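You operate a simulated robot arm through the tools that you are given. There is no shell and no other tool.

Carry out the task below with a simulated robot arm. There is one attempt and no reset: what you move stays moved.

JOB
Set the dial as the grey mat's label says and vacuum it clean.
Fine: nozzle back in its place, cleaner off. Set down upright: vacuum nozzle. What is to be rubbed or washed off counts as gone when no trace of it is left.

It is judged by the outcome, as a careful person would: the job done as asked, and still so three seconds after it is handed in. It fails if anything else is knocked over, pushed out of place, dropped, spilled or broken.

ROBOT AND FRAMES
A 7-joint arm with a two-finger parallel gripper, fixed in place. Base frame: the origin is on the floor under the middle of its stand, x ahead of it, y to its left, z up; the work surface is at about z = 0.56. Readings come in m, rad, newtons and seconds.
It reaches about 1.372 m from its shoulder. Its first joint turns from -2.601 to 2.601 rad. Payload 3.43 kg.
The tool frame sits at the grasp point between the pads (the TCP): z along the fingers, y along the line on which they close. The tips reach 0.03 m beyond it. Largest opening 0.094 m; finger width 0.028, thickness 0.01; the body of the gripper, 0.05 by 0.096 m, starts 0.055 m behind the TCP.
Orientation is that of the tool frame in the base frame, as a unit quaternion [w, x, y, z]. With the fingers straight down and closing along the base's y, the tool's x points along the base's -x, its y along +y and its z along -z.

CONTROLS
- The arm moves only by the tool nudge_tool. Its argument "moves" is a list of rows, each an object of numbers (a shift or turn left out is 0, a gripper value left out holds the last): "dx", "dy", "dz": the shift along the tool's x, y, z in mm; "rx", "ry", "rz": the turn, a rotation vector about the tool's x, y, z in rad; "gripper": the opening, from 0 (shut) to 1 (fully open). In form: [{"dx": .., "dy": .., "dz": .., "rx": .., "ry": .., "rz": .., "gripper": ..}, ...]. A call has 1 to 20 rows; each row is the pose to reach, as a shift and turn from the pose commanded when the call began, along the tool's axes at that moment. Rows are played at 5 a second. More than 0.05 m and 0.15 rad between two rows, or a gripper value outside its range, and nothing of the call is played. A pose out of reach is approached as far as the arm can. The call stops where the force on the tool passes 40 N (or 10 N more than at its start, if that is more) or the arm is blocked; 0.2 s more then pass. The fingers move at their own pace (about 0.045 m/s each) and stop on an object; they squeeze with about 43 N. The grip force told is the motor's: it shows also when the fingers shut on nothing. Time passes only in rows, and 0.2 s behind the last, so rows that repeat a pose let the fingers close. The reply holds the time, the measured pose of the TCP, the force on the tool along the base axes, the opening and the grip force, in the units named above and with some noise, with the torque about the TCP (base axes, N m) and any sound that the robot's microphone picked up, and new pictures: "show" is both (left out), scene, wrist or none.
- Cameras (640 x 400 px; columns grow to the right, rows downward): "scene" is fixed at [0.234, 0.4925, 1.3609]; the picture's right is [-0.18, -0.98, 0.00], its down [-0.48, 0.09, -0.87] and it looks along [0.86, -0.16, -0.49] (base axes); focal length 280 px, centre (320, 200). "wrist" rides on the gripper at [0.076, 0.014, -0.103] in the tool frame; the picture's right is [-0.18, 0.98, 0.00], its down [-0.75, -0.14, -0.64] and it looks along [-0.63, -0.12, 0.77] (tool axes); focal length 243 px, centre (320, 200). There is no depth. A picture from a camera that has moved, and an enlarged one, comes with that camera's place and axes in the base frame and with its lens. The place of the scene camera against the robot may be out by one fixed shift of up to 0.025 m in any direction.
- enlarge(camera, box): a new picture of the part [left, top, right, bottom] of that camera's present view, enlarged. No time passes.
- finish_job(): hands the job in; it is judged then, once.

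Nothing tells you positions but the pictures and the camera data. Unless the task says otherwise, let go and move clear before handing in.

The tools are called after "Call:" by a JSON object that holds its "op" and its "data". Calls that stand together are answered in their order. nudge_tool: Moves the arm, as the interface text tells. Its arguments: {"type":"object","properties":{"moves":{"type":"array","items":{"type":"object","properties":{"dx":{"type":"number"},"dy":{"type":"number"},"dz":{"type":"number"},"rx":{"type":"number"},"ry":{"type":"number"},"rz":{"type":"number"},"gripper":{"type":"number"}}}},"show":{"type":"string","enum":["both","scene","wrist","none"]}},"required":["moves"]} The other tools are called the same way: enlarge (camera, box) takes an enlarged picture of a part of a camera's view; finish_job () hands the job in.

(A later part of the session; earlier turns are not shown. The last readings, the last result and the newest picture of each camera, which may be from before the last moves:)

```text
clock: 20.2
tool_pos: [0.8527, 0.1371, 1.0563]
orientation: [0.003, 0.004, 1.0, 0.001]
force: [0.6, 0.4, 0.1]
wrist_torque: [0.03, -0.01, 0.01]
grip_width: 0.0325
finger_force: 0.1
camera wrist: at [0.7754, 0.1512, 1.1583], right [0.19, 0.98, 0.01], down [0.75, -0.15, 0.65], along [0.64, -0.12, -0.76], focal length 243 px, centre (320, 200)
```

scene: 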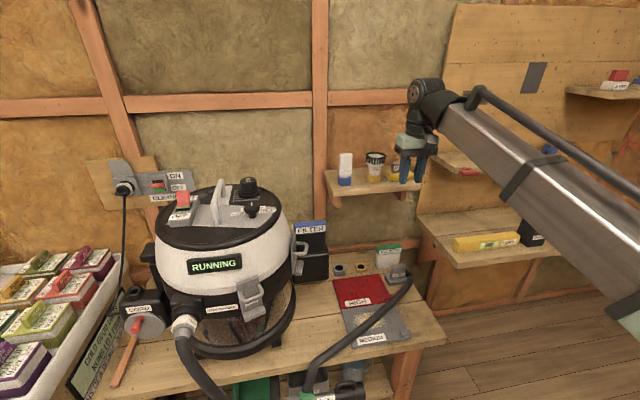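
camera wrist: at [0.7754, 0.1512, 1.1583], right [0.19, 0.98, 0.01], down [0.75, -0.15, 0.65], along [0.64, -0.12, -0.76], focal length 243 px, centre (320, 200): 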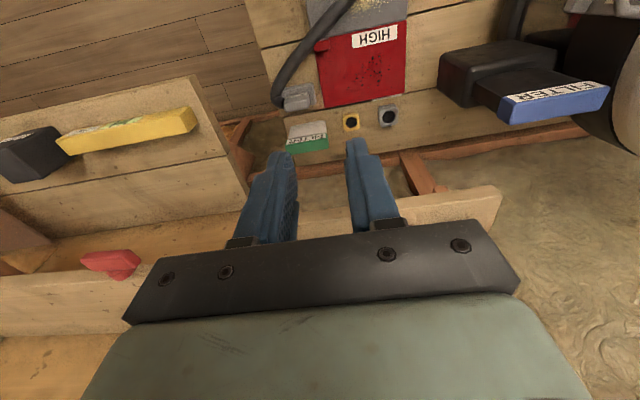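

The nozzle sits near (0.94, 0.07) on the bench. I'll go lower to see it in detail.

Call:
{"op": "nudge_tool", "data": {"moves": [{"dy": -5, "dz": 45, "gripper": 1.0}, {"dy": -10, "dz": 90}, {"dy": -15, "dz": 135}, {"dy": -20, "dz": 175}, {"dy": -20, "dz": 200}, {"dy": -20, "dz": 200}]}}

Call:
{"op": "enlarge", "data": {"camera": "wrist", "box": [180, 20, 440, 180]}}

Call:
{"op": "enlarge", "data": {"camera": "scene", "box": [300, 180, 460, 400]}}

```text
clock: 21.6
tool_pos: [0.8567, 0.1184, 0.8566]
orientation: [0.004, 0.003, 1.0, 0.002]
force: [-0.5, -0.1, -1.0]
wrist_torque: [0.0, 0.0, -0.01]
grip_width: 0.0939
finger_force: 0.0
camera wrist: at [0.7793, 0.133, 0.9595], right [0.19, 0.98, 0.01], down [0.75, -0.15, 0.65], along [0.64, -0.12, -0.76], focal length 243 px, centre (320, 200)
```

scene: 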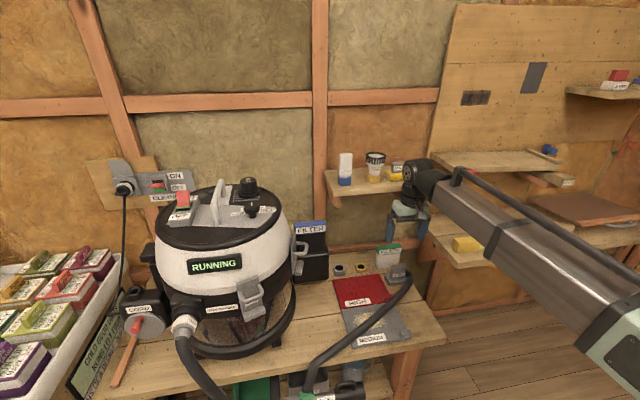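
wrist: 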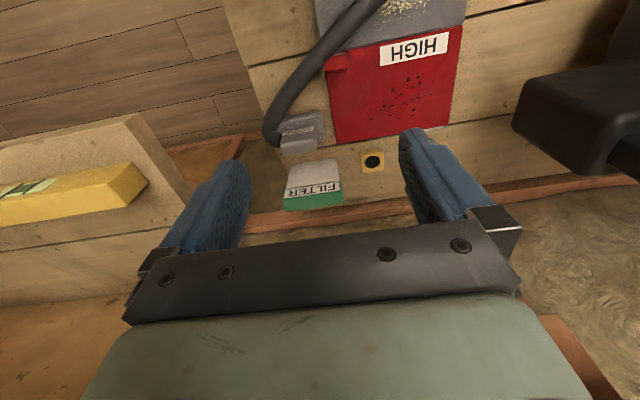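

```text
2.46 times, centred on (310, 100) of wrist
camera zoom: at [0.7793, 0.133, 0.9595], right [0.19, 0.98, 0.01], down [0.75, -0.15, 0.65], along [0.64, -0.12, -0.76], focal length 597 px, centre (345, 446)
```

zoom: 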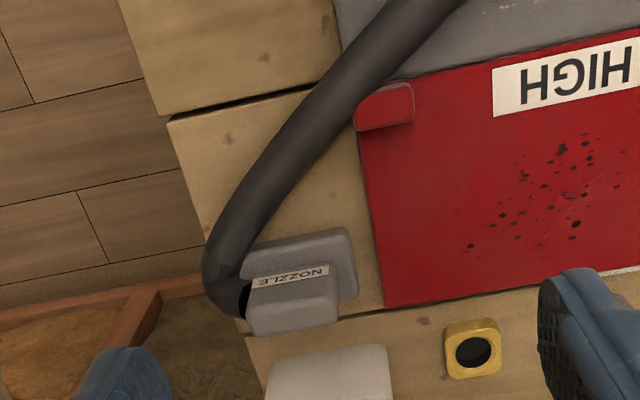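

```text
1.82 times, centred on (380, 290) of scene
camera zoom: at [0.234, 0.4925, 1.3609], right [-0.18, -0.98, 0.0], down [-0.48, 0.09, -0.87], along [0.86, -0.16, -0.49], focal length 510 px, centre (211, 36)
```

zoom: 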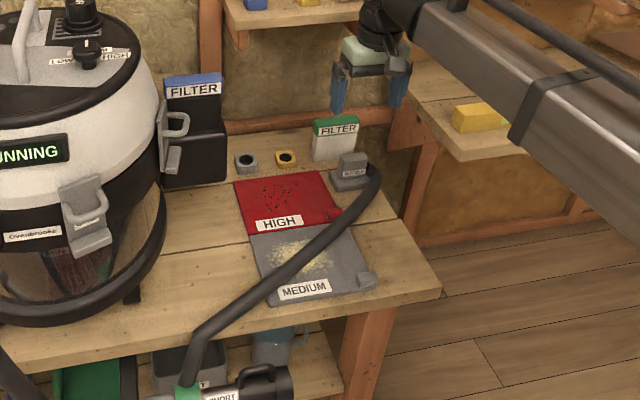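

The nozzle's upright block is about 26 mm deep (x) and 55 mm wide (y), with the hose leaving its −y side and a FILTER box close behind it. I'll turn the gripper 90° to grip it front-to-back and check that gap from the side.

Call:
{"op": "nudge_tool", "data": {"moves": [{"rz": 0.143, "dx": -10, "dy": -5, "dz": 5}, {"rz": 0.286, "dx": -20, "dy": -10, "dz": 10}, {"rz": 0.429, "dx": -30, "dy": -15, "dz": 15}, {"rz": 0.572, "dx": -40, "dy": -20, "dz": 20}, {"rz": 0.715, "dx": -50, "dy": -25, "dz": 30}, {"rz": 0.858, "dx": -60, "dy": -30, "dz": 40}, {"rz": 1.0, "dx": -70, "dy": -35, "dz": 50}, {"rz": 1.143, "dx": -80, "dy": -40, "dz": 60}, {"rz": 1.286, "dx": -90, "dy": -43, "dz": 70}, {"rz": 1.43, "dx": -91, "dy": -43, "dz": 80}, {"rz": 1.571, "dx": -91, "dy": -43, "dz": 90}, {"rz": 1.571, "dx": -91, "dy": -43, "dz": 90}]}}

Call:
{"op": "enlarge", "data": {"camera": "wrist", "box": [220, 40, 420, 200]}}

Call:
{"op": "enlarge", "data": {"camera": "scene", "box": [320, 180, 460, 310]}}

```text
clock: 24.2
tool_pos: [0.9449, 0.0771, 0.7701]
orientation: [0.001, 0.71, 0.704, 0.004]
force: [0.4, -0.3, 0.0]
wrist_torque: [0.0, 0.01, -0.02]
grip_width: 0.0942
finger_force: 0.0
camera wrist: at [0.9582, 0.1507, 0.8732], right [0.98, -0.19, 0.01], down [-0.15, -0.76, 0.64], along [-0.12, -0.63, -0.77], focal length 243 px, centre (320, 200)
```

scene: 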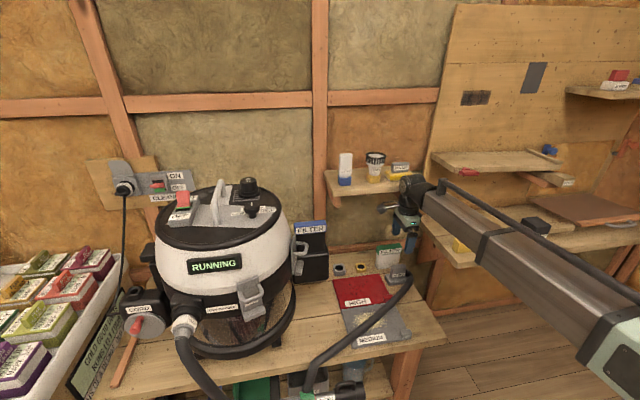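
wrist: 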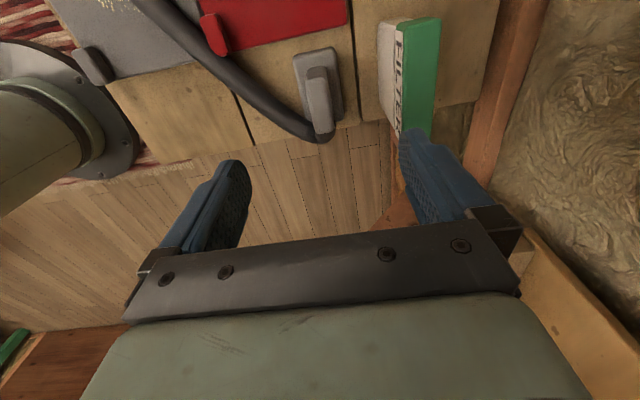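

```text
2.50 times, centred on (320, 120) of wrist
camera zoom: at [0.9582, 0.1507, 0.8732], right [0.98, -0.19, 0.01], down [-0.15, -0.76, 0.64], along [-0.12, -0.63, -0.77], focal length 606 px, centre (320, 400)
```

zoom: 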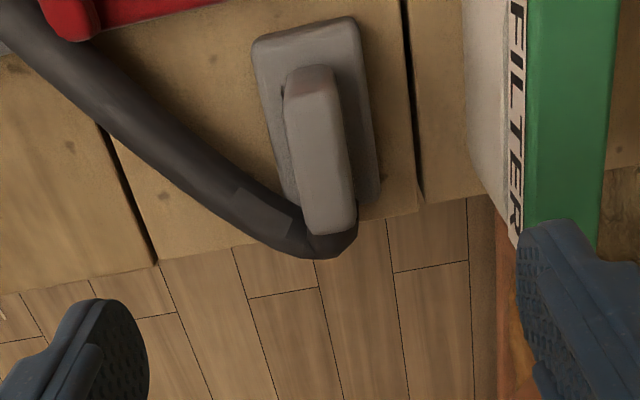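

```text
3.08 times, centred on (390, 245) of scene
camera zoom: at [0.234, 0.4925, 1.3609], right [-0.18, -0.98, 0.0], down [-0.48, 0.09, -0.87], along [0.86, -0.16, -0.49], focal length 863 px, centre (105, 62)
```

zoom: 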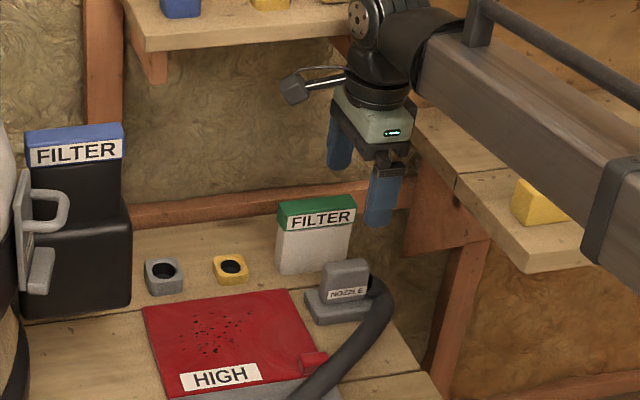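

From the side there is plenty of room between the nozzle and the FILTER box, but the hose curves past the block's −x face. I'll grip nearer the hose-free end, at about y 0.083, with a narrow opening. First I'll descend partway and check.

Call:
{"op": "nudge_tool", "data": {"moves": [{"dx": 3, "dz": 30, "gripper": 0.48}, {"dx": 6, "dz": 60, "gripper": 0.48}, {"dx": 7, "dz": 90, "gripper": 0.48}, {"dx": 7, "dz": 100, "gripper": 0.48}, {"dx": 7, "dz": 100, "gripper": 0.48}]}}

Call:
{"op": "enlarge", "data": {"camera": "wrist", "box": [220, 60, 420, 220]}}

Call:
{"op": "enlarge", "data": {"camera": "scene", "box": [340, 210, 440, 310]}}

```text
clock: 25.4
tool_pos: [0.949, 0.0842, 0.668]
orientation: [0.001, 0.71, 0.705, 0.003]
force: [-0.5, 0.0, -0.2]
wrist_torque: [-0.01, 0.0, -0.01]
grip_width: 0.0449
finger_force: 0.1
camera wrist: at [0.9626, 0.1586, 0.7709], right [0.98, -0.19, 0.01], down [-0.15, -0.76, 0.64], along [-0.12, -0.63, -0.77], focal length 243 px, centre (320, 200)
```

scene: 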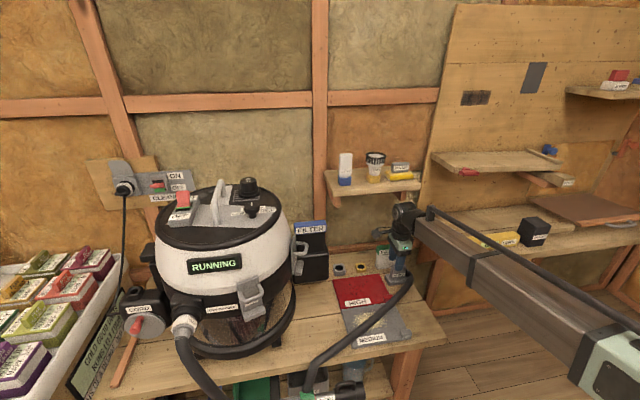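
wrist: 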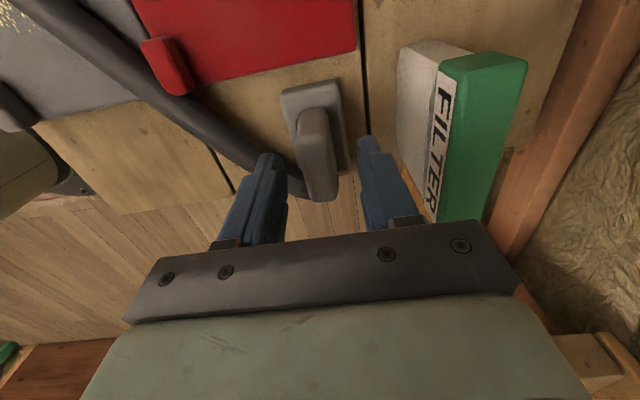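

```text
2.50 times, centred on (320, 140) of wrist
camera zoom: at [0.9626, 0.1586, 0.7709], right [0.98, -0.19, 0.01], down [-0.15, -0.76, 0.64], along [-0.12, -0.63, -0.77], focal length 606 px, centre (320, 350)
```

zoom: 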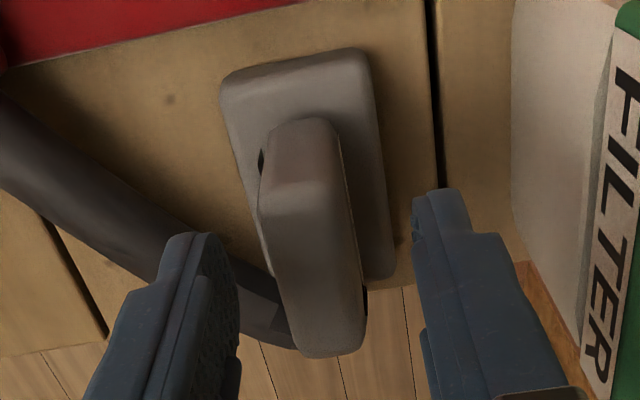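

```text
4.00 times, centred on (390, 260) of scene
camera zoom: at [0.234, 0.4925, 1.3609], right [-0.18, -0.98, 0.0], down [-0.48, 0.09, -0.87], along [0.86, -0.16, -0.49], focal length 1122 px, centre (40, -40)
```

zoom: 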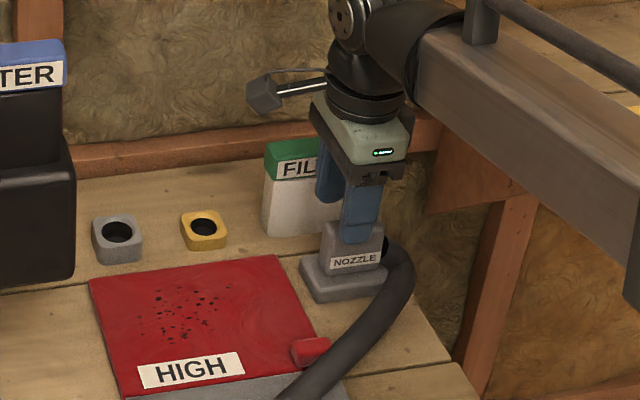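

The block top spans roughly x 0.931–0.955 and y 0.038–0.094, topping out at z≈0.624. I'll narrow the opening, shift 4 mm to centre on it, and descend to grip its upper part clear of the hose.

Call:
{"op": "nudge_tool", "data": {"moves": [{"dx": 2, "dy": -3, "dz": 0, "gripper": 0.41}, {"dx": 4, "dy": -4.5, "dz": 10, "gripper": 0.41}, {"dx": 4, "dy": -4.5, "dz": 25, "gripper": 0.41}, {"dx": 4, "dy": -4.5, "dz": 25, "gripper": 0.41}], "show": "wrist"}}

Call:
{"op": "enlarge", "data": {"camera": "wrist", "box": [220, 80, 420, 240]}}

Call:
{"op": "enlarge", "data": {"camera": "scene", "box": [350, 220, 430, 300]}}

```text
clock: 26.4
tool_pos: [0.9432, 0.0881, 0.6428]
orientation: [0.001, 0.71, 0.704, 0.003]
force: [-1.0, -0.1, 0.2]
wrist_torque: [-0.01, -0.02, 0.01]
grip_width: 0.0384
finger_force: 0.1
camera wrist: at [0.9576, 0.1631, 0.746], right [0.98, -0.19, 0.01], down [-0.15, -0.76, 0.64], along [-0.12, -0.63, -0.77], focal length 243 px, centre (320, 200)
```

wrist: 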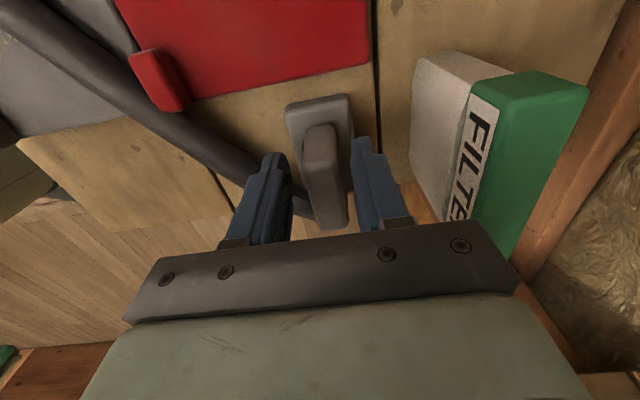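

```text
2.50 times, centred on (320, 160) of wrist
camera zoom: at [0.9576, 0.1631, 0.746], right [0.98, -0.19, 0.01], down [-0.15, -0.76, 0.64], along [-0.12, -0.63, -0.77], focal length 606 px, centre (320, 300)
```

zoom: 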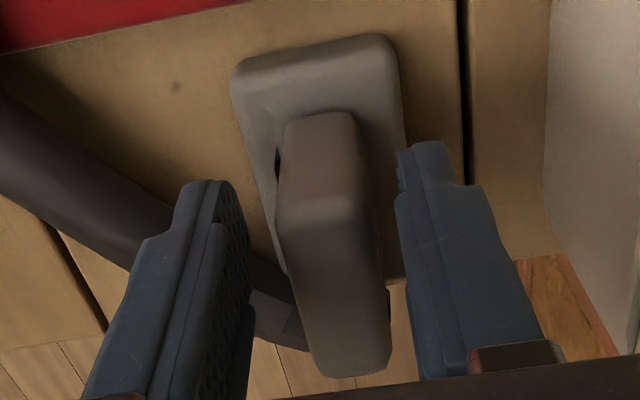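

```text
5.00 times, centred on (390, 260) of scene
camera zoom: at [0.234, 0.4925, 1.3609], right [-0.18, -0.98, 0.0], down [-0.48, 0.09, -0.87], along [0.86, -0.16, -0.49], focal length 1402 px, centre (-30, -100)
```

zoom: 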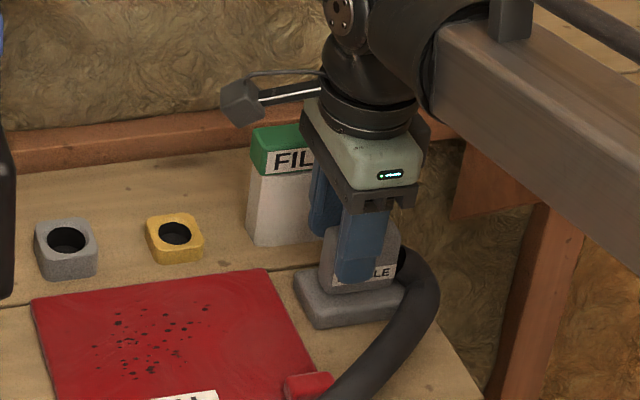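

The fingers straddle the block evenly, so I'll go down a few millimetres more and close.

Call:
{"op": "nudge_tool", "data": {"moves": [{"dz": 6, "gripper": 0.41}, {"dz": 8, "gripper": 0.3}, {"dz": 8, "gripper": 0.2}, {"dz": 8, "gripper": 0.15}, {"dz": 8, "gripper": 0.15}]}}

Call:
{"op": "enlarge", "data": {"camera": "wrist", "box": [220, 80, 420, 240]}}

Call:
{"op": "enlarge", "data": {"camera": "scene", "box": [350, 220, 430, 300]}}

```text
clock: 27.6
tool_pos: [0.9441, 0.0882, 0.6354]
orientation: [0.001, 0.709, 0.705, 0.004]
force: [0.7, 0.2, 4.8]
wrist_torque: [-0.03, -0.01, 0.01]
grip_width: 0.0254
finger_force: 43.2
camera wrist: at [0.9574, 0.1625, 0.738], right [0.98, -0.19, 0.01], down [-0.15, -0.76, 0.64], along [-0.12, -0.63, -0.77], focal length 243 px, centre (320, 200)
```

scene: 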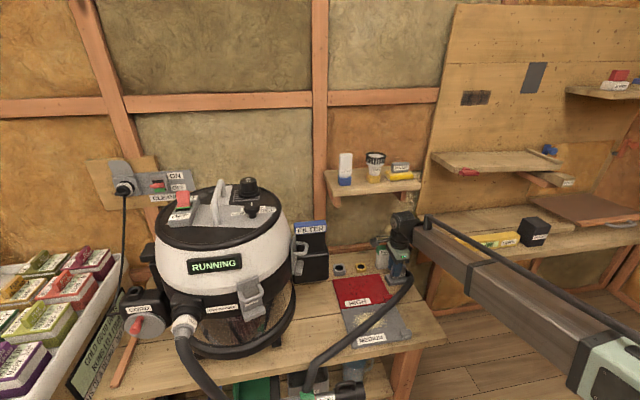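
wrist: 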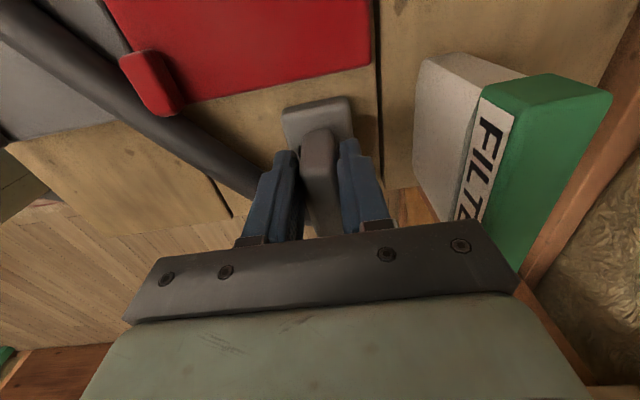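

```text
2.50 times, centred on (320, 160) of wrist
camera zoom: at [0.9574, 0.1625, 0.738], right [0.98, -0.19, 0.01], down [-0.15, -0.76, 0.64], along [-0.12, -0.63, -0.77], focal length 606 px, centre (320, 300)
```

zoom: 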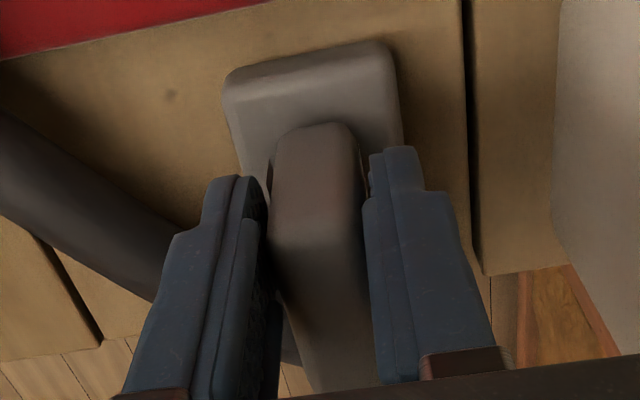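

```text
5.00 times, centred on (390, 260) of scene
camera zoom: at [0.234, 0.4925, 1.3609], right [-0.18, -0.98, 0.0], down [-0.48, 0.09, -0.87], along [0.86, -0.16, -0.49], focal length 1402 px, centre (-30, -100)
```

zoom: 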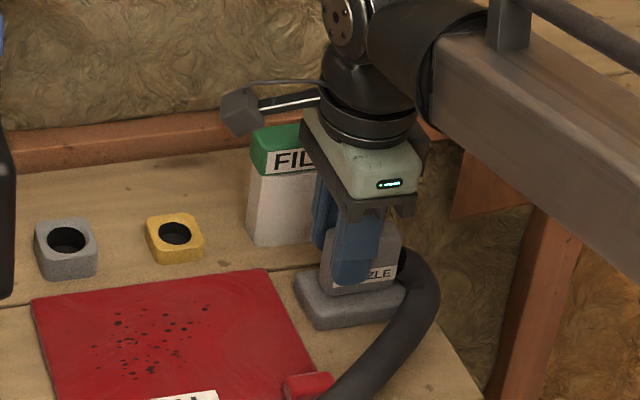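

The nozzle is gripped at 25 mm with full squeeze force. I'll lift it straight up a little and check how it hangs.

Call:
{"op": "nudge_tool", "data": {"moves": [{"dz": -10, "gripper": 0.15}, {"dz": -25, "gripper": 0.15}, {"dz": -40, "gripper": 0.15}, {"dz": -50, "gripper": 0.15}]}}

Call:
{"op": "enlarge", "data": {"camera": "scene", "box": [280, 200, 440, 400]}}

```text
clock: 28.6
tool_pos: [0.9448, 0.0859, 0.686]
orientation: [0.001, 0.71, 0.704, 0.003]
force: [0.2, 0.5, -2.1]
wrist_torque: [0.01, 0.04, 0.02]
grip_width: 0.0254
finger_force: 43.4
camera wrist: at [0.9585, 0.1615, 0.7889], right [0.98, -0.19, 0.01], down [-0.15, -0.76, 0.64], along [-0.12, -0.63, -0.77], focal length 243 px, centre (320, 200)
```

scene: 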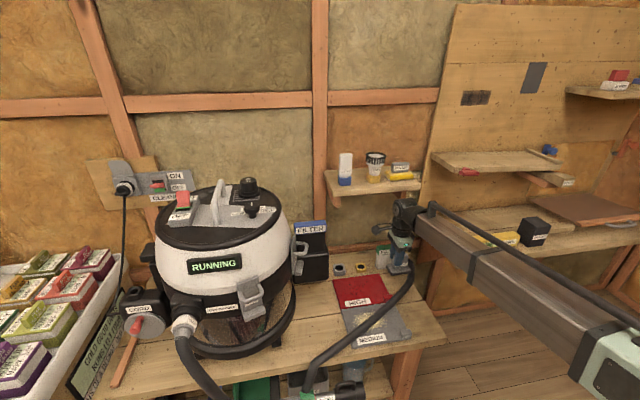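
wrist: 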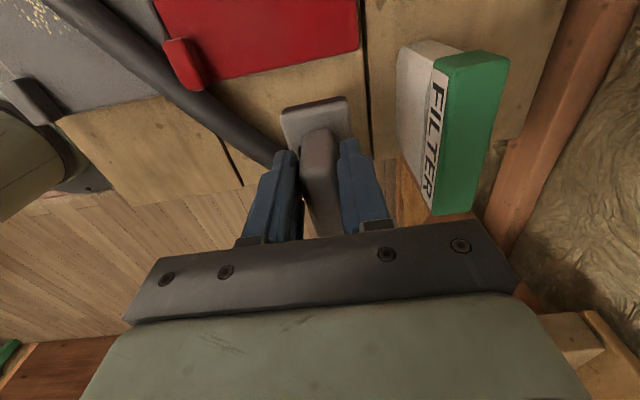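

```text
2.00 times, centred on (360, 300) of scene
camera zoom: at [0.234, 0.4925, 1.3609], right [-0.18, -0.98, 0.0], down [-0.48, 0.09, -0.87], along [0.86, -0.16, -0.49], focal length 561 px, centre (240, 0)
```

zoom: 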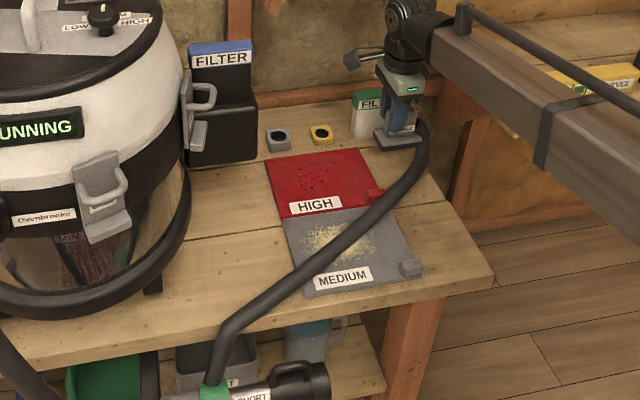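

The nozzle lifted cleanly and level. I'll carry it at this height over the red mat to above the dust patch on the grey mat, roughly (0.78, 0.24).

Call:
{"op": "nudge_tool", "data": {"moves": [{"dx": 30, "dy": -28, "gripper": 0.15}, {"dx": 60, "dy": -56}, {"dx": 90, "dy": -84}, {"dx": 120, "dy": -112}, {"dx": 148, "dy": -138}, {"dx": 168, "dy": -157}, {"dx": 176, "dy": -164}, {"dx": 176, "dy": -164}]}}

Call:
{"op": "enlarge", "data": {"camera": "scene", "box": [280, 220, 440, 380]}}

```text
clock: 30.4
tool_pos: [0.7821, 0.2647, 0.685]
orientation: [0.002, 0.709, 0.705, 0.004]
force: [-0.3, -0.5, -1.7]
wrist_torque: [0.02, 0.0, -0.03]
grip_width: 0.0256
finger_force: 43.4
camera wrist: at [0.7959, 0.3404, 0.7875], right [0.98, -0.19, 0.01], down [-0.15, -0.76, 0.64], along [-0.12, -0.63, -0.77], focal length 243 px, centre (320, 200)
```

scene: 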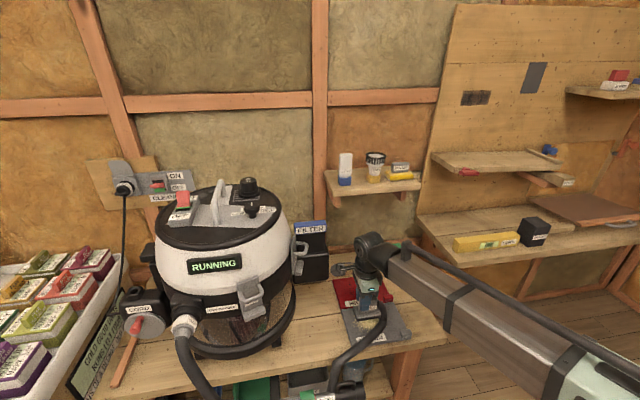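
wrist: 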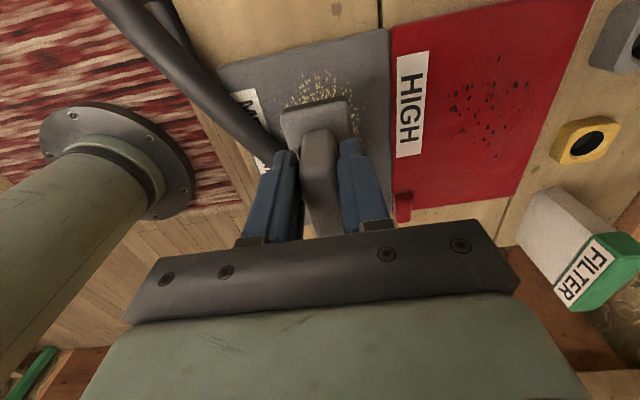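

```text
2.50 times, centred on (360, 300) of scene
camera zoom: at [0.234, 0.4925, 1.3609], right [-0.18, -0.98, 0.0], down [-0.48, 0.09, -0.87], along [0.86, -0.16, -0.49], focal length 701 px, centre (220, -50)
```

zoom: 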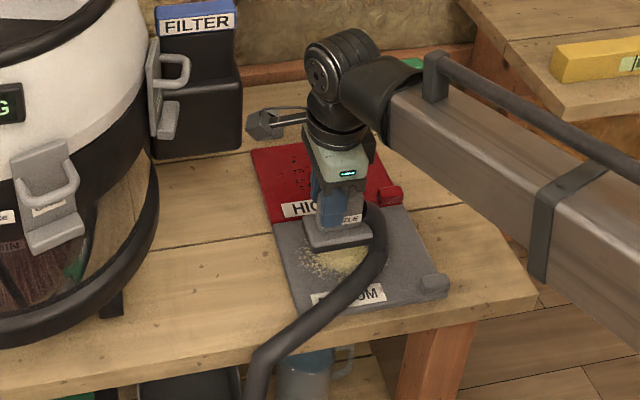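

Call:
{"op": "enlarge", "data": {"camera": "wrist", "box": [210, 20, 410, 180]}}

Call:
{"op": "enlarge", "data": {"camera": "scene", "box": [330, 260, 420, 350]}}

```text
2.50 times, centred on (310, 100) of wrist
camera zoom: at [0.7959, 0.3404, 0.7875], right [0.98, -0.19, 0.01], down [-0.15, -0.76, 0.64], along [-0.12, -0.63, -0.77], focal length 606 px, centre (345, 450)
```

zoom: 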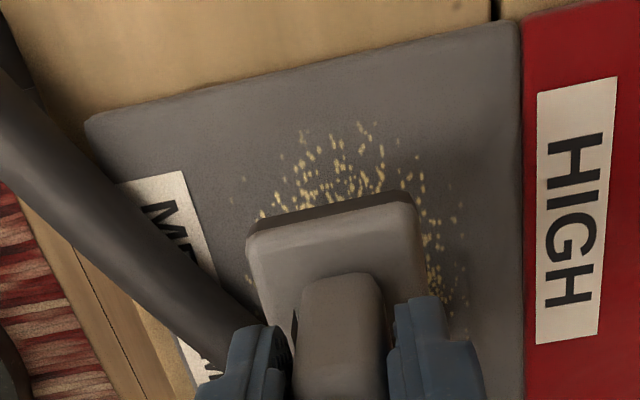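

```text
4.44 times, centred on (375, 305) of scene
camera zoom: at [0.234, 0.4925, 1.3609], right [-0.18, -0.98, 0.0], down [-0.48, 0.09, -0.87], along [0.86, -0.16, -0.49], focal length 1247 px, centre (76, -267)
```

zoom: 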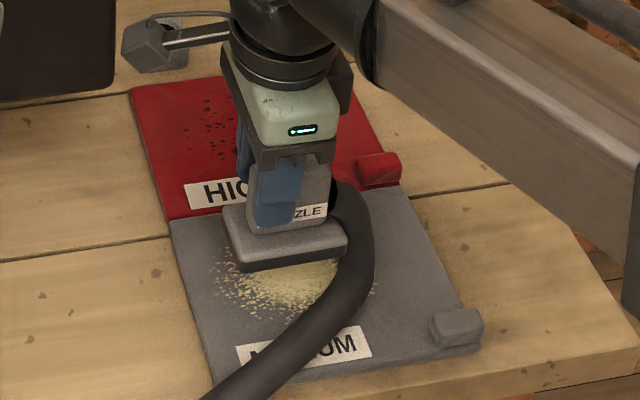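

The dust patch runs over about x 0.74–0.825, y 0.185–0.297, and the nozzle's centre is now over its middle. I'll lower it to just above the mat and check whether it starts picking up.

Call:
{"op": "nudge_tool", "data": {"moves": [{"dz": 15, "gripper": 0.15}, {"dz": 28}, {"dz": 36}, {"dz": 38}, {"dz": 38}]}}

Call:
{"op": "enlarge", "data": {"camera": "wrist", "box": [210, 20, 410, 180]}}

Call:
{"op": "enlarge", "data": {"camera": "scene", "box": [330, 260, 420, 350]}}

```text
clock: 31.6
tool_pos: [0.7822, 0.2635, 0.6473]
orientation: [0.002, 0.71, 0.704, 0.003]
force: [0.9, 0.0, 13.5]
wrist_torque: [-0.22, 0.24, -0.03]
grip_width: 0.0256
finger_force: 43.1
camera wrist: at [0.7951, 0.3394, 0.7499], right [0.98, -0.19, 0.01], down [-0.15, -0.76, 0.64], along [-0.12, -0.63, -0.77], focal length 243 px, centre (320, 200)
```

scene: 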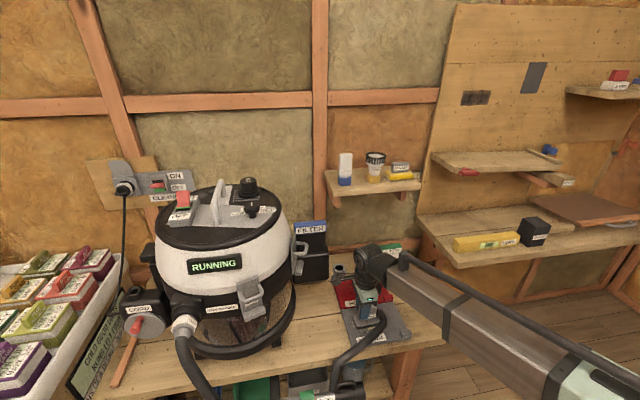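
wrist: 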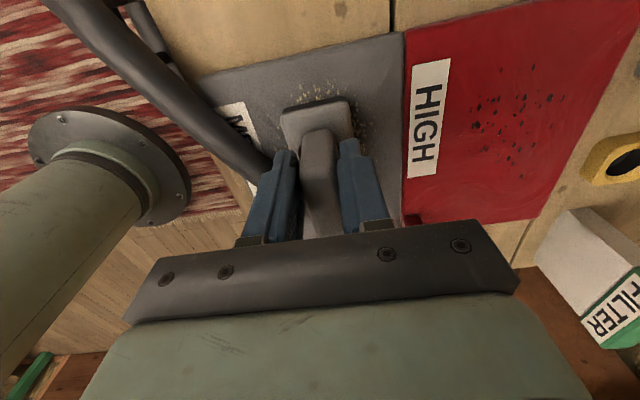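

```text
2.50 times, centred on (310, 100) of wrist
camera zoom: at [0.7951, 0.3394, 0.7499], right [0.98, -0.19, 0.01], down [-0.15, -0.76, 0.64], along [-0.12, -0.63, -0.77], focal length 606 px, centre (345, 450)
```

zoom: 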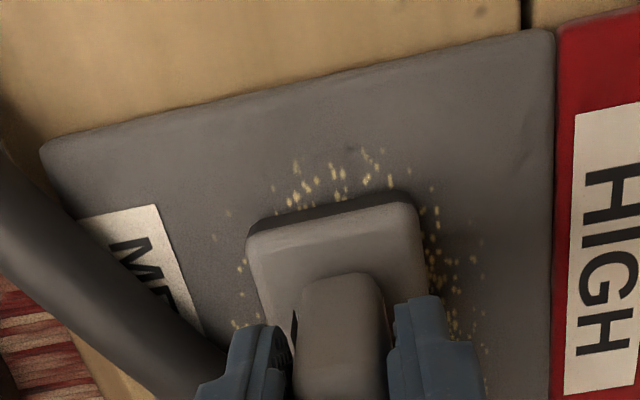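

```text
4.44 times, centred on (375, 305) of scene
camera zoom: at [0.234, 0.4925, 1.3609], right [-0.18, -0.98, 0.0], down [-0.48, 0.09, -0.87], along [0.86, -0.16, -0.49], focal length 1247 px, centre (76, -267)
```

zoom: 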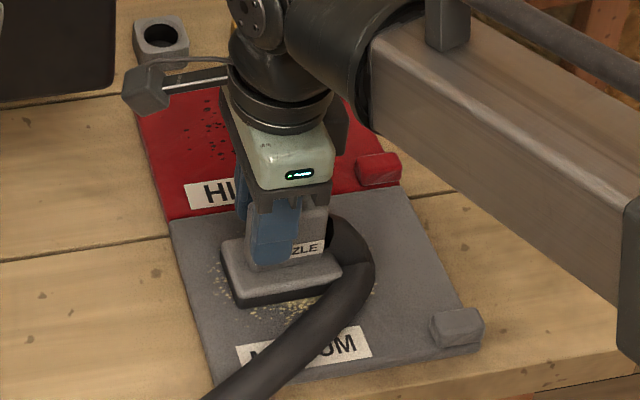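

Specks are disappearing under the nozzle, so it is vacuuming on MEDIUM. It's pressing at 13 N though, so I'll raise it about 2 mm to avoid dragging the mat.

Call:
{"op": "nudge_tool", "data": {"moves": [{"dz": -1.5, "gripper": 0.15}, {"dz": -2, "gripper": 0.15}], "show": "none"}}

```text
clock: 32.2
tool_pos: [0.7812, 0.2646, 0.6465]
orientation: [0.0, 0.71, 0.705, 0.003]
force: [0.7, -0.7, -1.0]
wrist_torque: [-0.01, -0.02, -0.01]
grip_width: 0.0256
finger_force: 43.0
```

It now hovers with no contact load. I'll sweep toward +y, then along the +x side, and check that pickup still works at this height.

Call:
{"op": "nudge_tool", "data": {"moves": [{"dx": 12, "gripper": 0.15}, {"dx": 24}, {"dx": 34}, {"dx": 34, "dy": 12}, {"dx": 34, "dy": 24}, {"dx": 34, "dy": 36}, {"dx": 22, "dy": 36}, {"dx": 10, "dy": 36}, {"dx": -2, "dy": 36}]}}

Call:
{"op": "enlarge", "data": {"camera": "wrist", "box": [210, 20, 410, 180]}}

Call:
{"op": "enlarge", "data": {"camera": "scene", "box": [330, 260, 420, 350]}}

```text
clock: 34.2
tool_pos: [0.8167, 0.2608, 0.6475]
orientation: [0.001, 0.709, 0.705, 0.004]
force: [-1.3, -0.1, -1.7]
wrist_torque: [0.05, 0.02, 0.01]
grip_width: 0.0258
finger_force: 42.6
camera wrist: at [0.8306, 0.3368, 0.7512], right [0.98, -0.19, 0.01], down [-0.15, -0.76, 0.64], along [-0.12, -0.63, -0.77], focal length 243 px, centre (320, 200)
```

scene: 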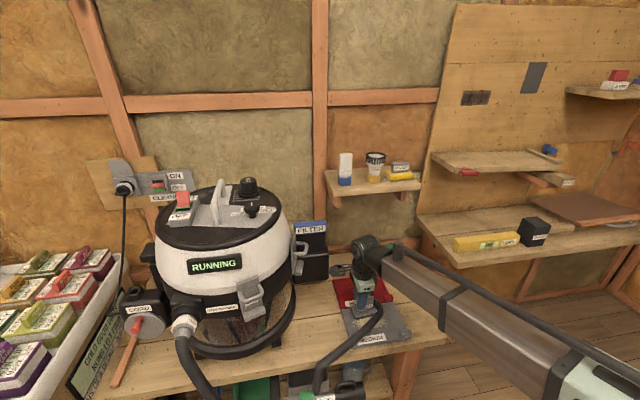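
wrist: 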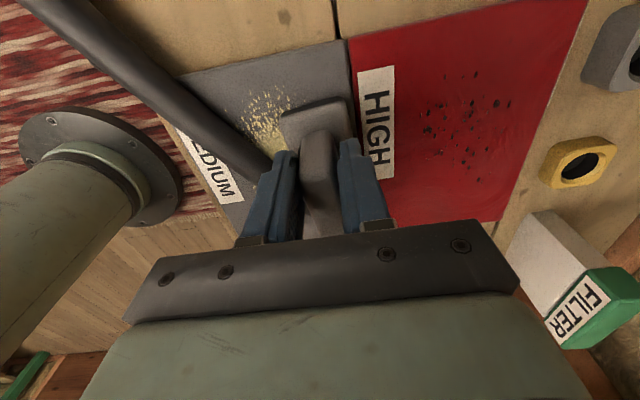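

```text
2.50 times, centred on (310, 100) of wrist
camera zoom: at [0.8306, 0.3368, 0.7512], right [0.98, -0.19, 0.01], down [-0.15, -0.76, 0.64], along [-0.12, -0.63, -0.77], focal length 606 px, centre (345, 450)
```

zoom: 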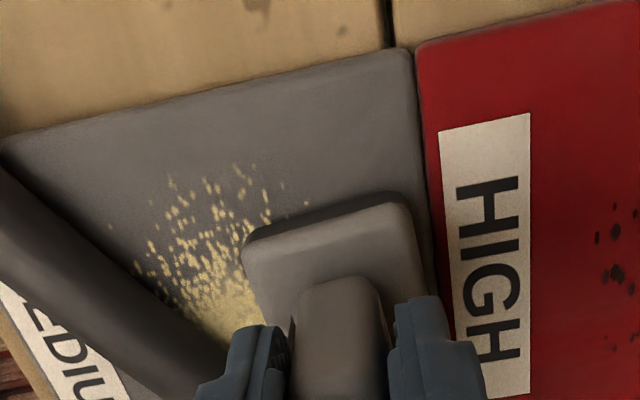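

```text
4.44 times, centred on (375, 305) of scene
camera zoom: at [0.234, 0.4925, 1.3609], right [-0.18, -0.98, 0.0], down [-0.48, 0.09, -0.87], along [0.86, -0.16, -0.49], focal length 1247 px, centre (76, -267)
```

zoom: 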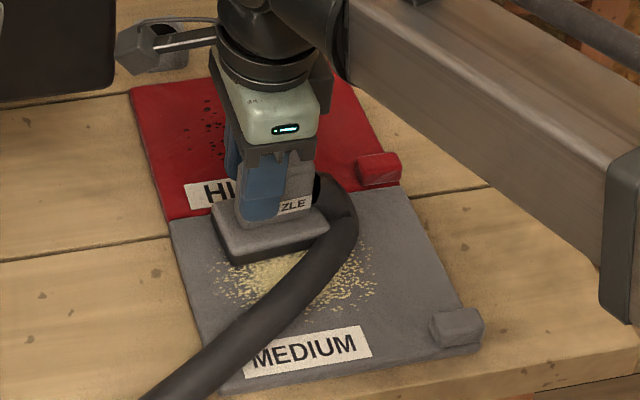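

The dust patch still looks dense where the nozzle passed while hovering, so it seems to need contact. I'll set it down lightly over the middle of the patch, stroke slowly, and compare.

Call:
{"op": "nudge_tool", "data": {"moves": [{"dy": -12, "gripper": 0.15}, {"dy": -24}, {"dy": -36}, {"dy": -36, "dz": 1.5}, {"dy": -36, "dz": 2}, {"dy": -36, "dz": 2, "dx": 5}, {"dy": -36, "dz": 2, "dx": 10}, {"dy": -36, "dz": 2, "dx": 15}, {"dy": -36, "dz": 2, "dx": 10}, {"dy": -36, "dz": 2, "dx": 5}, {"dy": -36, "dz": 2, "dx": 0}], "show": "none"}}

Call:
{"op": "enlarge", "data": {"camera": "scene", "box": [330, 260, 420, 350]}}

Call:
{"op": "enlarge", "data": {"camera": "wrist", "box": [210, 20, 410, 180]}}

```text
clock: 36.6
tool_pos: [0.781, 0.262, 0.6461]
orientation: [0.0, 0.71, 0.704, 0.004]
force: [0.6, 12.1, 14.0]
wrist_torque: [0.36, 0.23, -0.17]
grip_width: 0.0256
finger_force: 42.9
```

```text
4.44 times, centred on (375, 305) of scene
camera zoom: at [0.234, 0.4925, 1.3609], right [-0.18, -0.98, 0.0], down [-0.48, 0.09, -0.87], along [0.86, -0.16, -0.49], focal length 1247 px, centre (76, -267)
```

zoom: 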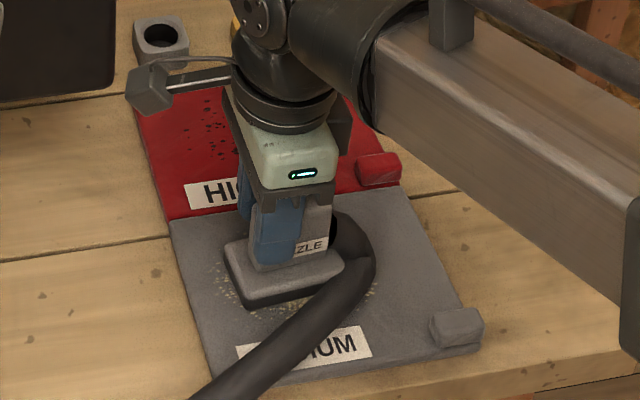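

```text
2.50 times, centred on (310, 100) of wrist
camera zoom: at [0.7952, 0.3371, 0.7499], right [0.98, -0.19, 0.01], down [-0.15, -0.76, 0.64], along [-0.12, -0.63, -0.77], focal length 606 px, centre (345, 450)
```

zoom: 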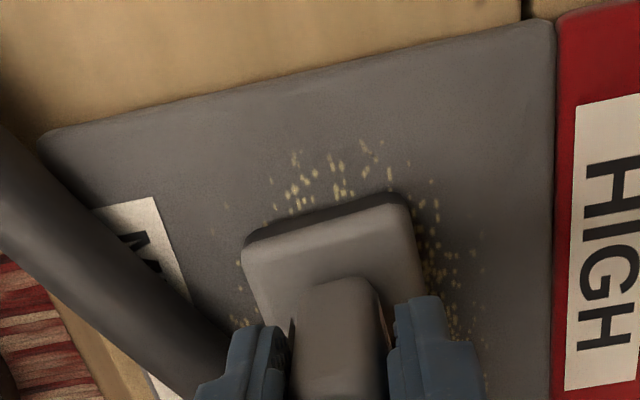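

The mat hasn't moved and the specks look fainter, so contact strokes work. I'll continue with lighter contact in a raster over the patch.

Call:
{"op": "nudge_tool", "data": {"moves": [{"dz": -0.5, "dx": 9, "gripper": 0.15}, {"dz": -0.5, "dx": 18}, {"dz": -0.5, "dx": 27}, {"dz": -0.5, "dx": 27, "dy": 10}, {"dz": -0.5, "dx": 27, "dy": 20}, {"dz": -0.5, "dx": 27, "dy": 30}, {"dz": -0.5, "dx": 17, "dy": 32}, {"dz": -0.5, "dx": 7, "dy": 32}, {"dz": -0.5, "dx": -3, "dy": 32}, {"dz": -0.5, "dx": -13, "dy": 32}, {"dz": -0.5, "dx": -23, "dy": 32}, {"dz": -0.5, "dx": -30, "dy": 32}, {"dz": -0.5, "dx": -30, "dy": 22}, {"dz": -0.5, "dx": -30, "dy": 12}, {"dz": -0.5, "dx": -30, "dy": 2}, {"dz": -0.5, "dx": -30, "dy": -8}, {"dz": -0.5, "dx": -30, "dy": -18}, {"dz": -0.5, "dx": -30, "dy": -28}]}}

Call:
{"op": "enlarge", "data": {"camera": "scene", "box": [330, 260, 420, 350]}}

Call:
{"op": "enlarge", "data": {"camera": "wrist", "box": [210, 20, 410, 180]}}

```text
clock: 40.5
tool_pos: [0.7554, 0.2337, 0.6471]
orientation: [0.004, 0.71, 0.705, 0.007]
force: [3.4, -0.4, 7.9]
wrist_torque: [0.03, -0.06, 0.09]
grip_width: 0.0256
finger_force: 42.9
stopped in row 18: the force on the tool passed its limit at 41 N (the readings are from after the stop); the commanded pose is now the measured one
camera wrist: at [0.769, 0.3088, 0.7507], right [0.98, -0.19, 0.01], down [-0.16, -0.76, 0.64], along [-0.11, -0.63, -0.77], focal length 243 px, centre (320, 200)
```

scene: 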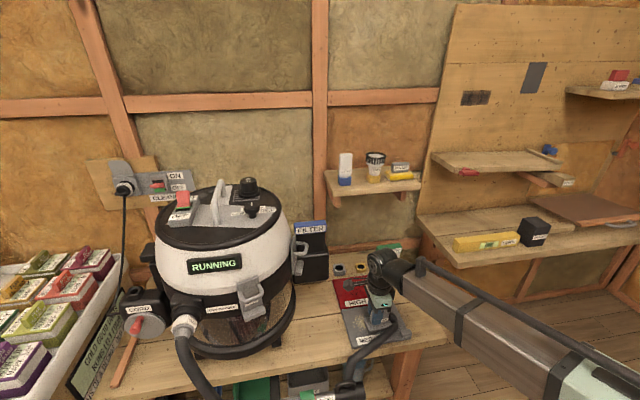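
wrist: 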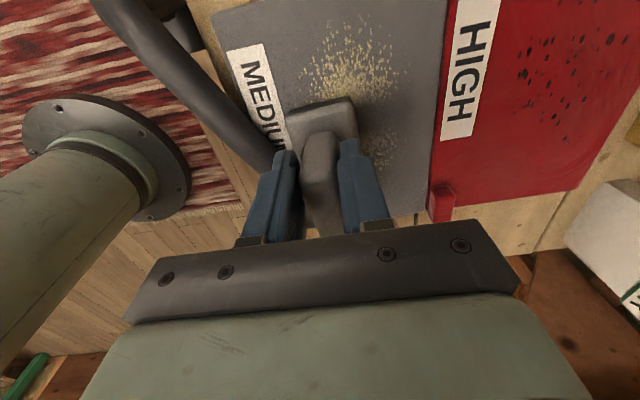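

```text
4.44 times, centred on (375, 305) of scene
camera zoom: at [0.234, 0.4925, 1.3609], right [-0.18, -0.98, 0.0], down [-0.48, 0.09, -0.87], along [0.86, -0.16, -0.49], focal length 1247 px, centre (76, -267)
```

zoom: 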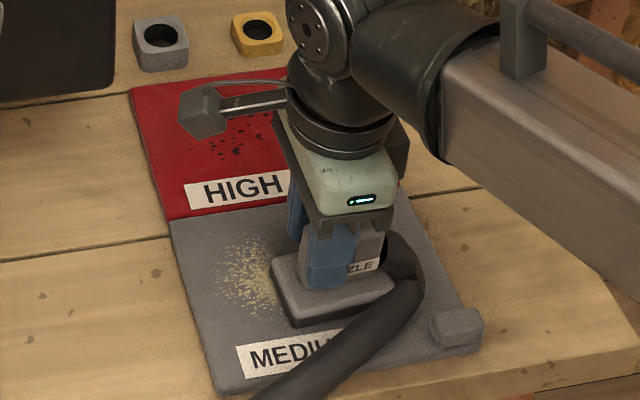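

```text
2.50 times, centred on (310, 100) of wrist
camera zoom: at [0.769, 0.3088, 0.7507], right [0.98, -0.19, 0.01], down [-0.16, -0.76, 0.64], along [-0.11, -0.63, -0.77], focal length 606 px, centre (345, 450)
```

zoom: 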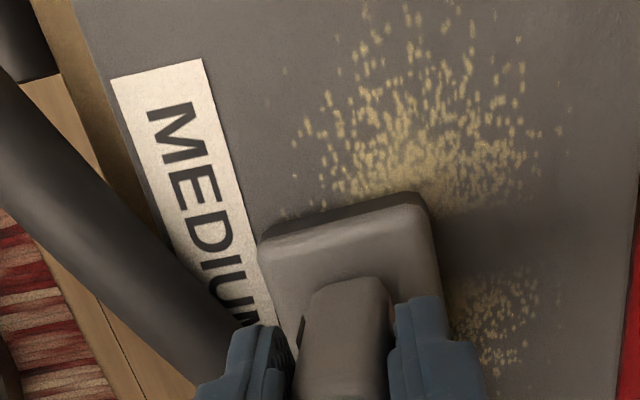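

A clean swath has appeared, so pickup works, but only along a narrow strip. The stroke stopped on a 41 N snag, so I'll lift and inspect both the nozzle in the grip and the mat.

Call:
{"op": "nudge_tool", "data": {"moves": [{"dz": -10, "gripper": 0.15}, {"dz": -30}, {"dz": -45}]}}

Call:
{"op": "enlarge", "data": {"camera": "scene", "box": [330, 240, 430, 350]}}

Call:
{"op": "enlarge", "data": {"camera": "wrist", "box": [210, 0, 460, 180]}}

```text
clock: 41.2
tool_pos: [0.7536, 0.2339, 0.6913]
orientation: [0.004, 0.71, 0.705, 0.007]
force: [-0.5, 0.4, -2.1]
wrist_torque: [0.04, 0.01, -0.02]
grip_width: 0.0255
finger_force: 43.2
camera wrist: at [0.7673, 0.3089, 0.7951], right [0.98, -0.19, 0.01], down [-0.15, -0.76, 0.64], along [-0.11, -0.63, -0.77], focal length 243 px, centre (320, 200)
```

scene: 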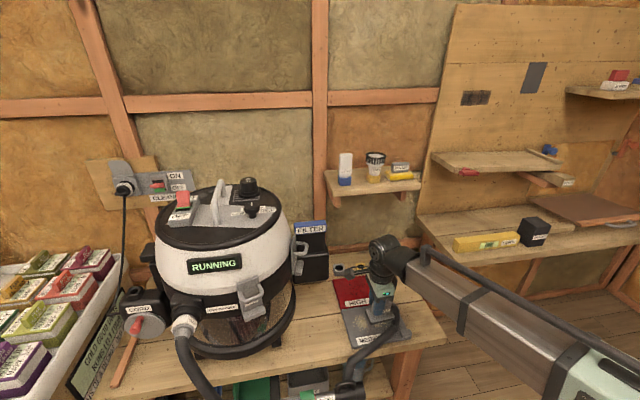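
wrist: 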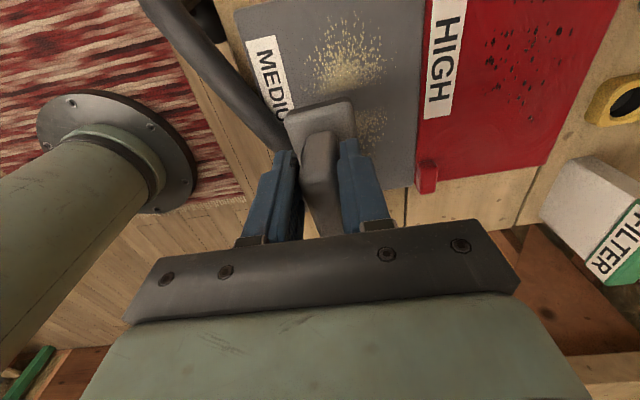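

```text
3.64 times, centred on (380, 295) of scene
camera zoom: at [0.234, 0.4925, 1.3609], right [-0.18, -0.98, 0.0], down [-0.48, 0.09, -0.87], along [0.86, -0.16, -0.49], focal length 1020 px, centre (102, -146)
```

zoom: 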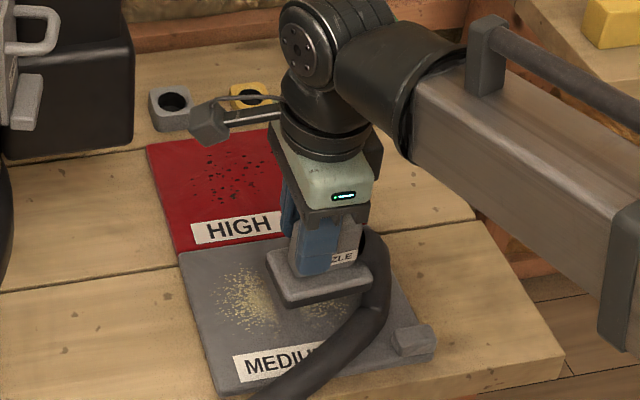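

```text
2.22 times, centred on (335, 90) of wrist
camera zoom: at [0.7673, 0.3089, 0.7951], right [0.98, -0.19, 0.01], down [-0.15, -0.76, 0.64], along [-0.11, -0.63, -0.77], focal length 539 px, centre (287, 444)
```

zoom: 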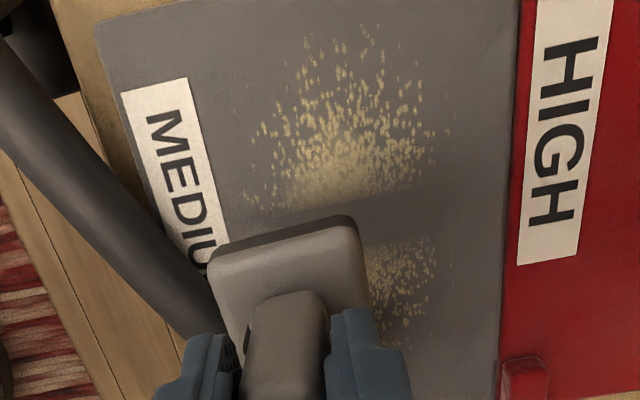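

There is one clean strip at y≈0.224–0.243, and the snag was the nozzle's front edge meeting the edge of the MEDIUM label at x≈0.732. I'll run one controlled x-stroke 20 mm further in +y, correct the slight tilt, and see exactly which strip it clears.

Call:
{"op": "nudge_tool", "data": {"moves": [{"dx": 10, "dy": 4, "dz": 10, "rx": 0.01, "gripper": 0.15}, {"dx": 20, "dy": 8, "dz": 30, "rx": 0.01}, {"dx": 20, "dy": 8, "dz": 42, "rx": 0.01}, {"dx": 20, "dy": 8, "dz": 44.5, "rx": 0.01}, {"dx": 20, "dy": 16, "dz": 44.5, "rx": 0.01}, {"dx": 20, "dy": 24, "dz": 44.5, "rx": 0.01}, {"dx": 20, "dy": 32, "dz": 44.5, "rx": 0.01}, {"dx": 20, "dy": 40, "dz": 44.5, "rx": 0.01}, {"dx": 20, "dy": 48, "dz": 44.5, "rx": 0.01}, {"dx": 20, "dy": 56, "dz": 44.5, "rx": 0.01}, {"dx": 20, "dy": 64, "dz": 44.5, "rx": 0.01}]}}

Call:
{"op": "enlarge", "data": {"camera": "wrist", "box": [180, 0, 430, 180]}}

Call:
{"op": "enlarge", "data": {"camera": "scene", "box": [330, 240, 430, 350]}}

```text
clock: 43.6
tool_pos: [0.8206, 0.2527, 0.6484]
orientation: [-0.001, 0.709, 0.705, 0.003]
force: [0.1, -0.6, -1.4]
wrist_torque: [0.0, 0.0, 0.0]
grip_width: 0.0254
finger_force: 43.2
camera wrist: at [0.8341, 0.3283, 0.7515], right [0.98, -0.19, 0.0], down [-0.15, -0.76, 0.64], along [-0.12, -0.63, -0.77], focal length 243 px, centre (320, 200)
```

scene: 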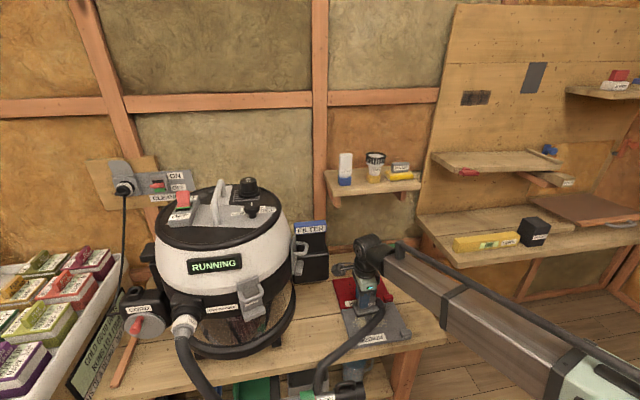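
wrist: 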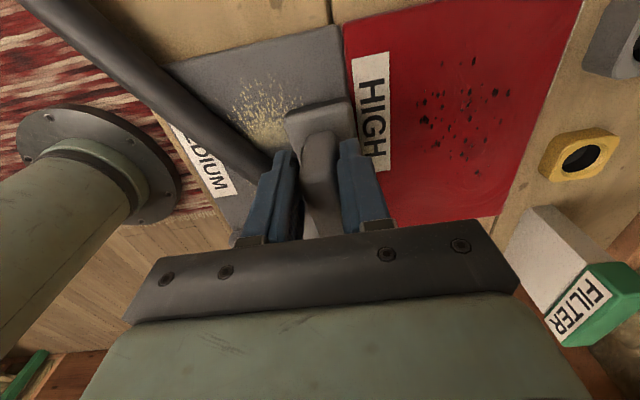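

```text
2.22 times, centred on (305, 90) of wrist
camera zoom: at [0.8341, 0.3283, 0.7515], right [0.98, -0.19, 0.0], down [-0.15, -0.76, 0.64], along [-0.12, -0.63, -0.77], focal length 539 px, centre (353, 444)
```

zoom: 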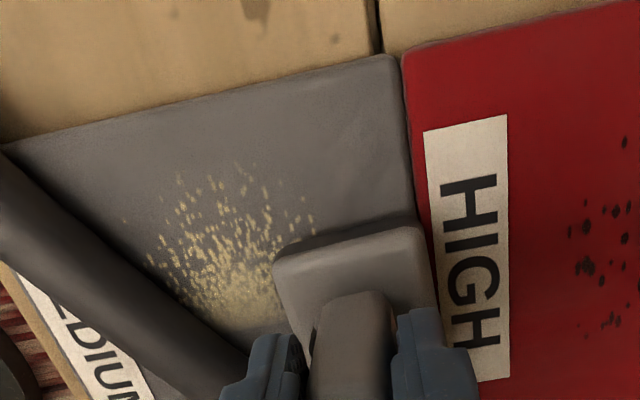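

```text
3.64 times, centred on (380, 295) of scene
camera zoom: at [0.234, 0.4925, 1.3609], right [-0.18, -0.98, 0.0], down [-0.48, 0.09, -0.87], along [0.86, -0.16, -0.49], focal length 1020 px, centre (102, -146)
```

zoom: 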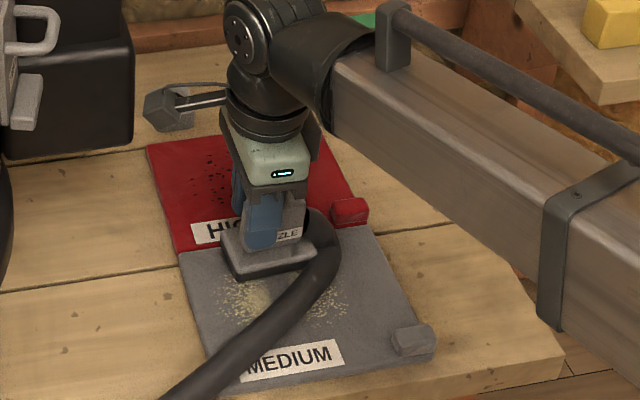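

That pass was hovering with no contact force, and nothing more was cleared. I'll lower about 2 mm for real contact and stroke back along the same line.

Call:
{"op": "nudge_tool", "data": {"moves": [{"dz": 1, "gripper": 0.15}, {"dz": 1.7}, {"dz": 1.7}], "show": "none"}}

```text
clock: 44.5
tool_pos: [0.8205, 0.2539, 0.6475]
orientation: [0.0, 0.71, 0.704, 0.003]
force: [1.0, 0.4, -0.6]
wrist_torque: [-0.01, -0.03, 0.06]
grip_width: 0.0257
finger_force: 43.8
```

Call:
{"op": "nudge_tool", "data": {"moves": [{"dz": 0.8, "gripper": 0.15}, {"dz": 1.2}, {"dz": 1.2}], "show": "none"}}

```text
clock: 45.2
tool_pos: [0.8207, 0.2522, 0.6471]
orientation: [-0.001, 0.71, 0.704, 0.003]
force: [3.4, 1.4, 14.2]
wrist_torque: [-0.39, 0.03, 0.04]
grip_width: 0.0255
finger_force: 43.7
```

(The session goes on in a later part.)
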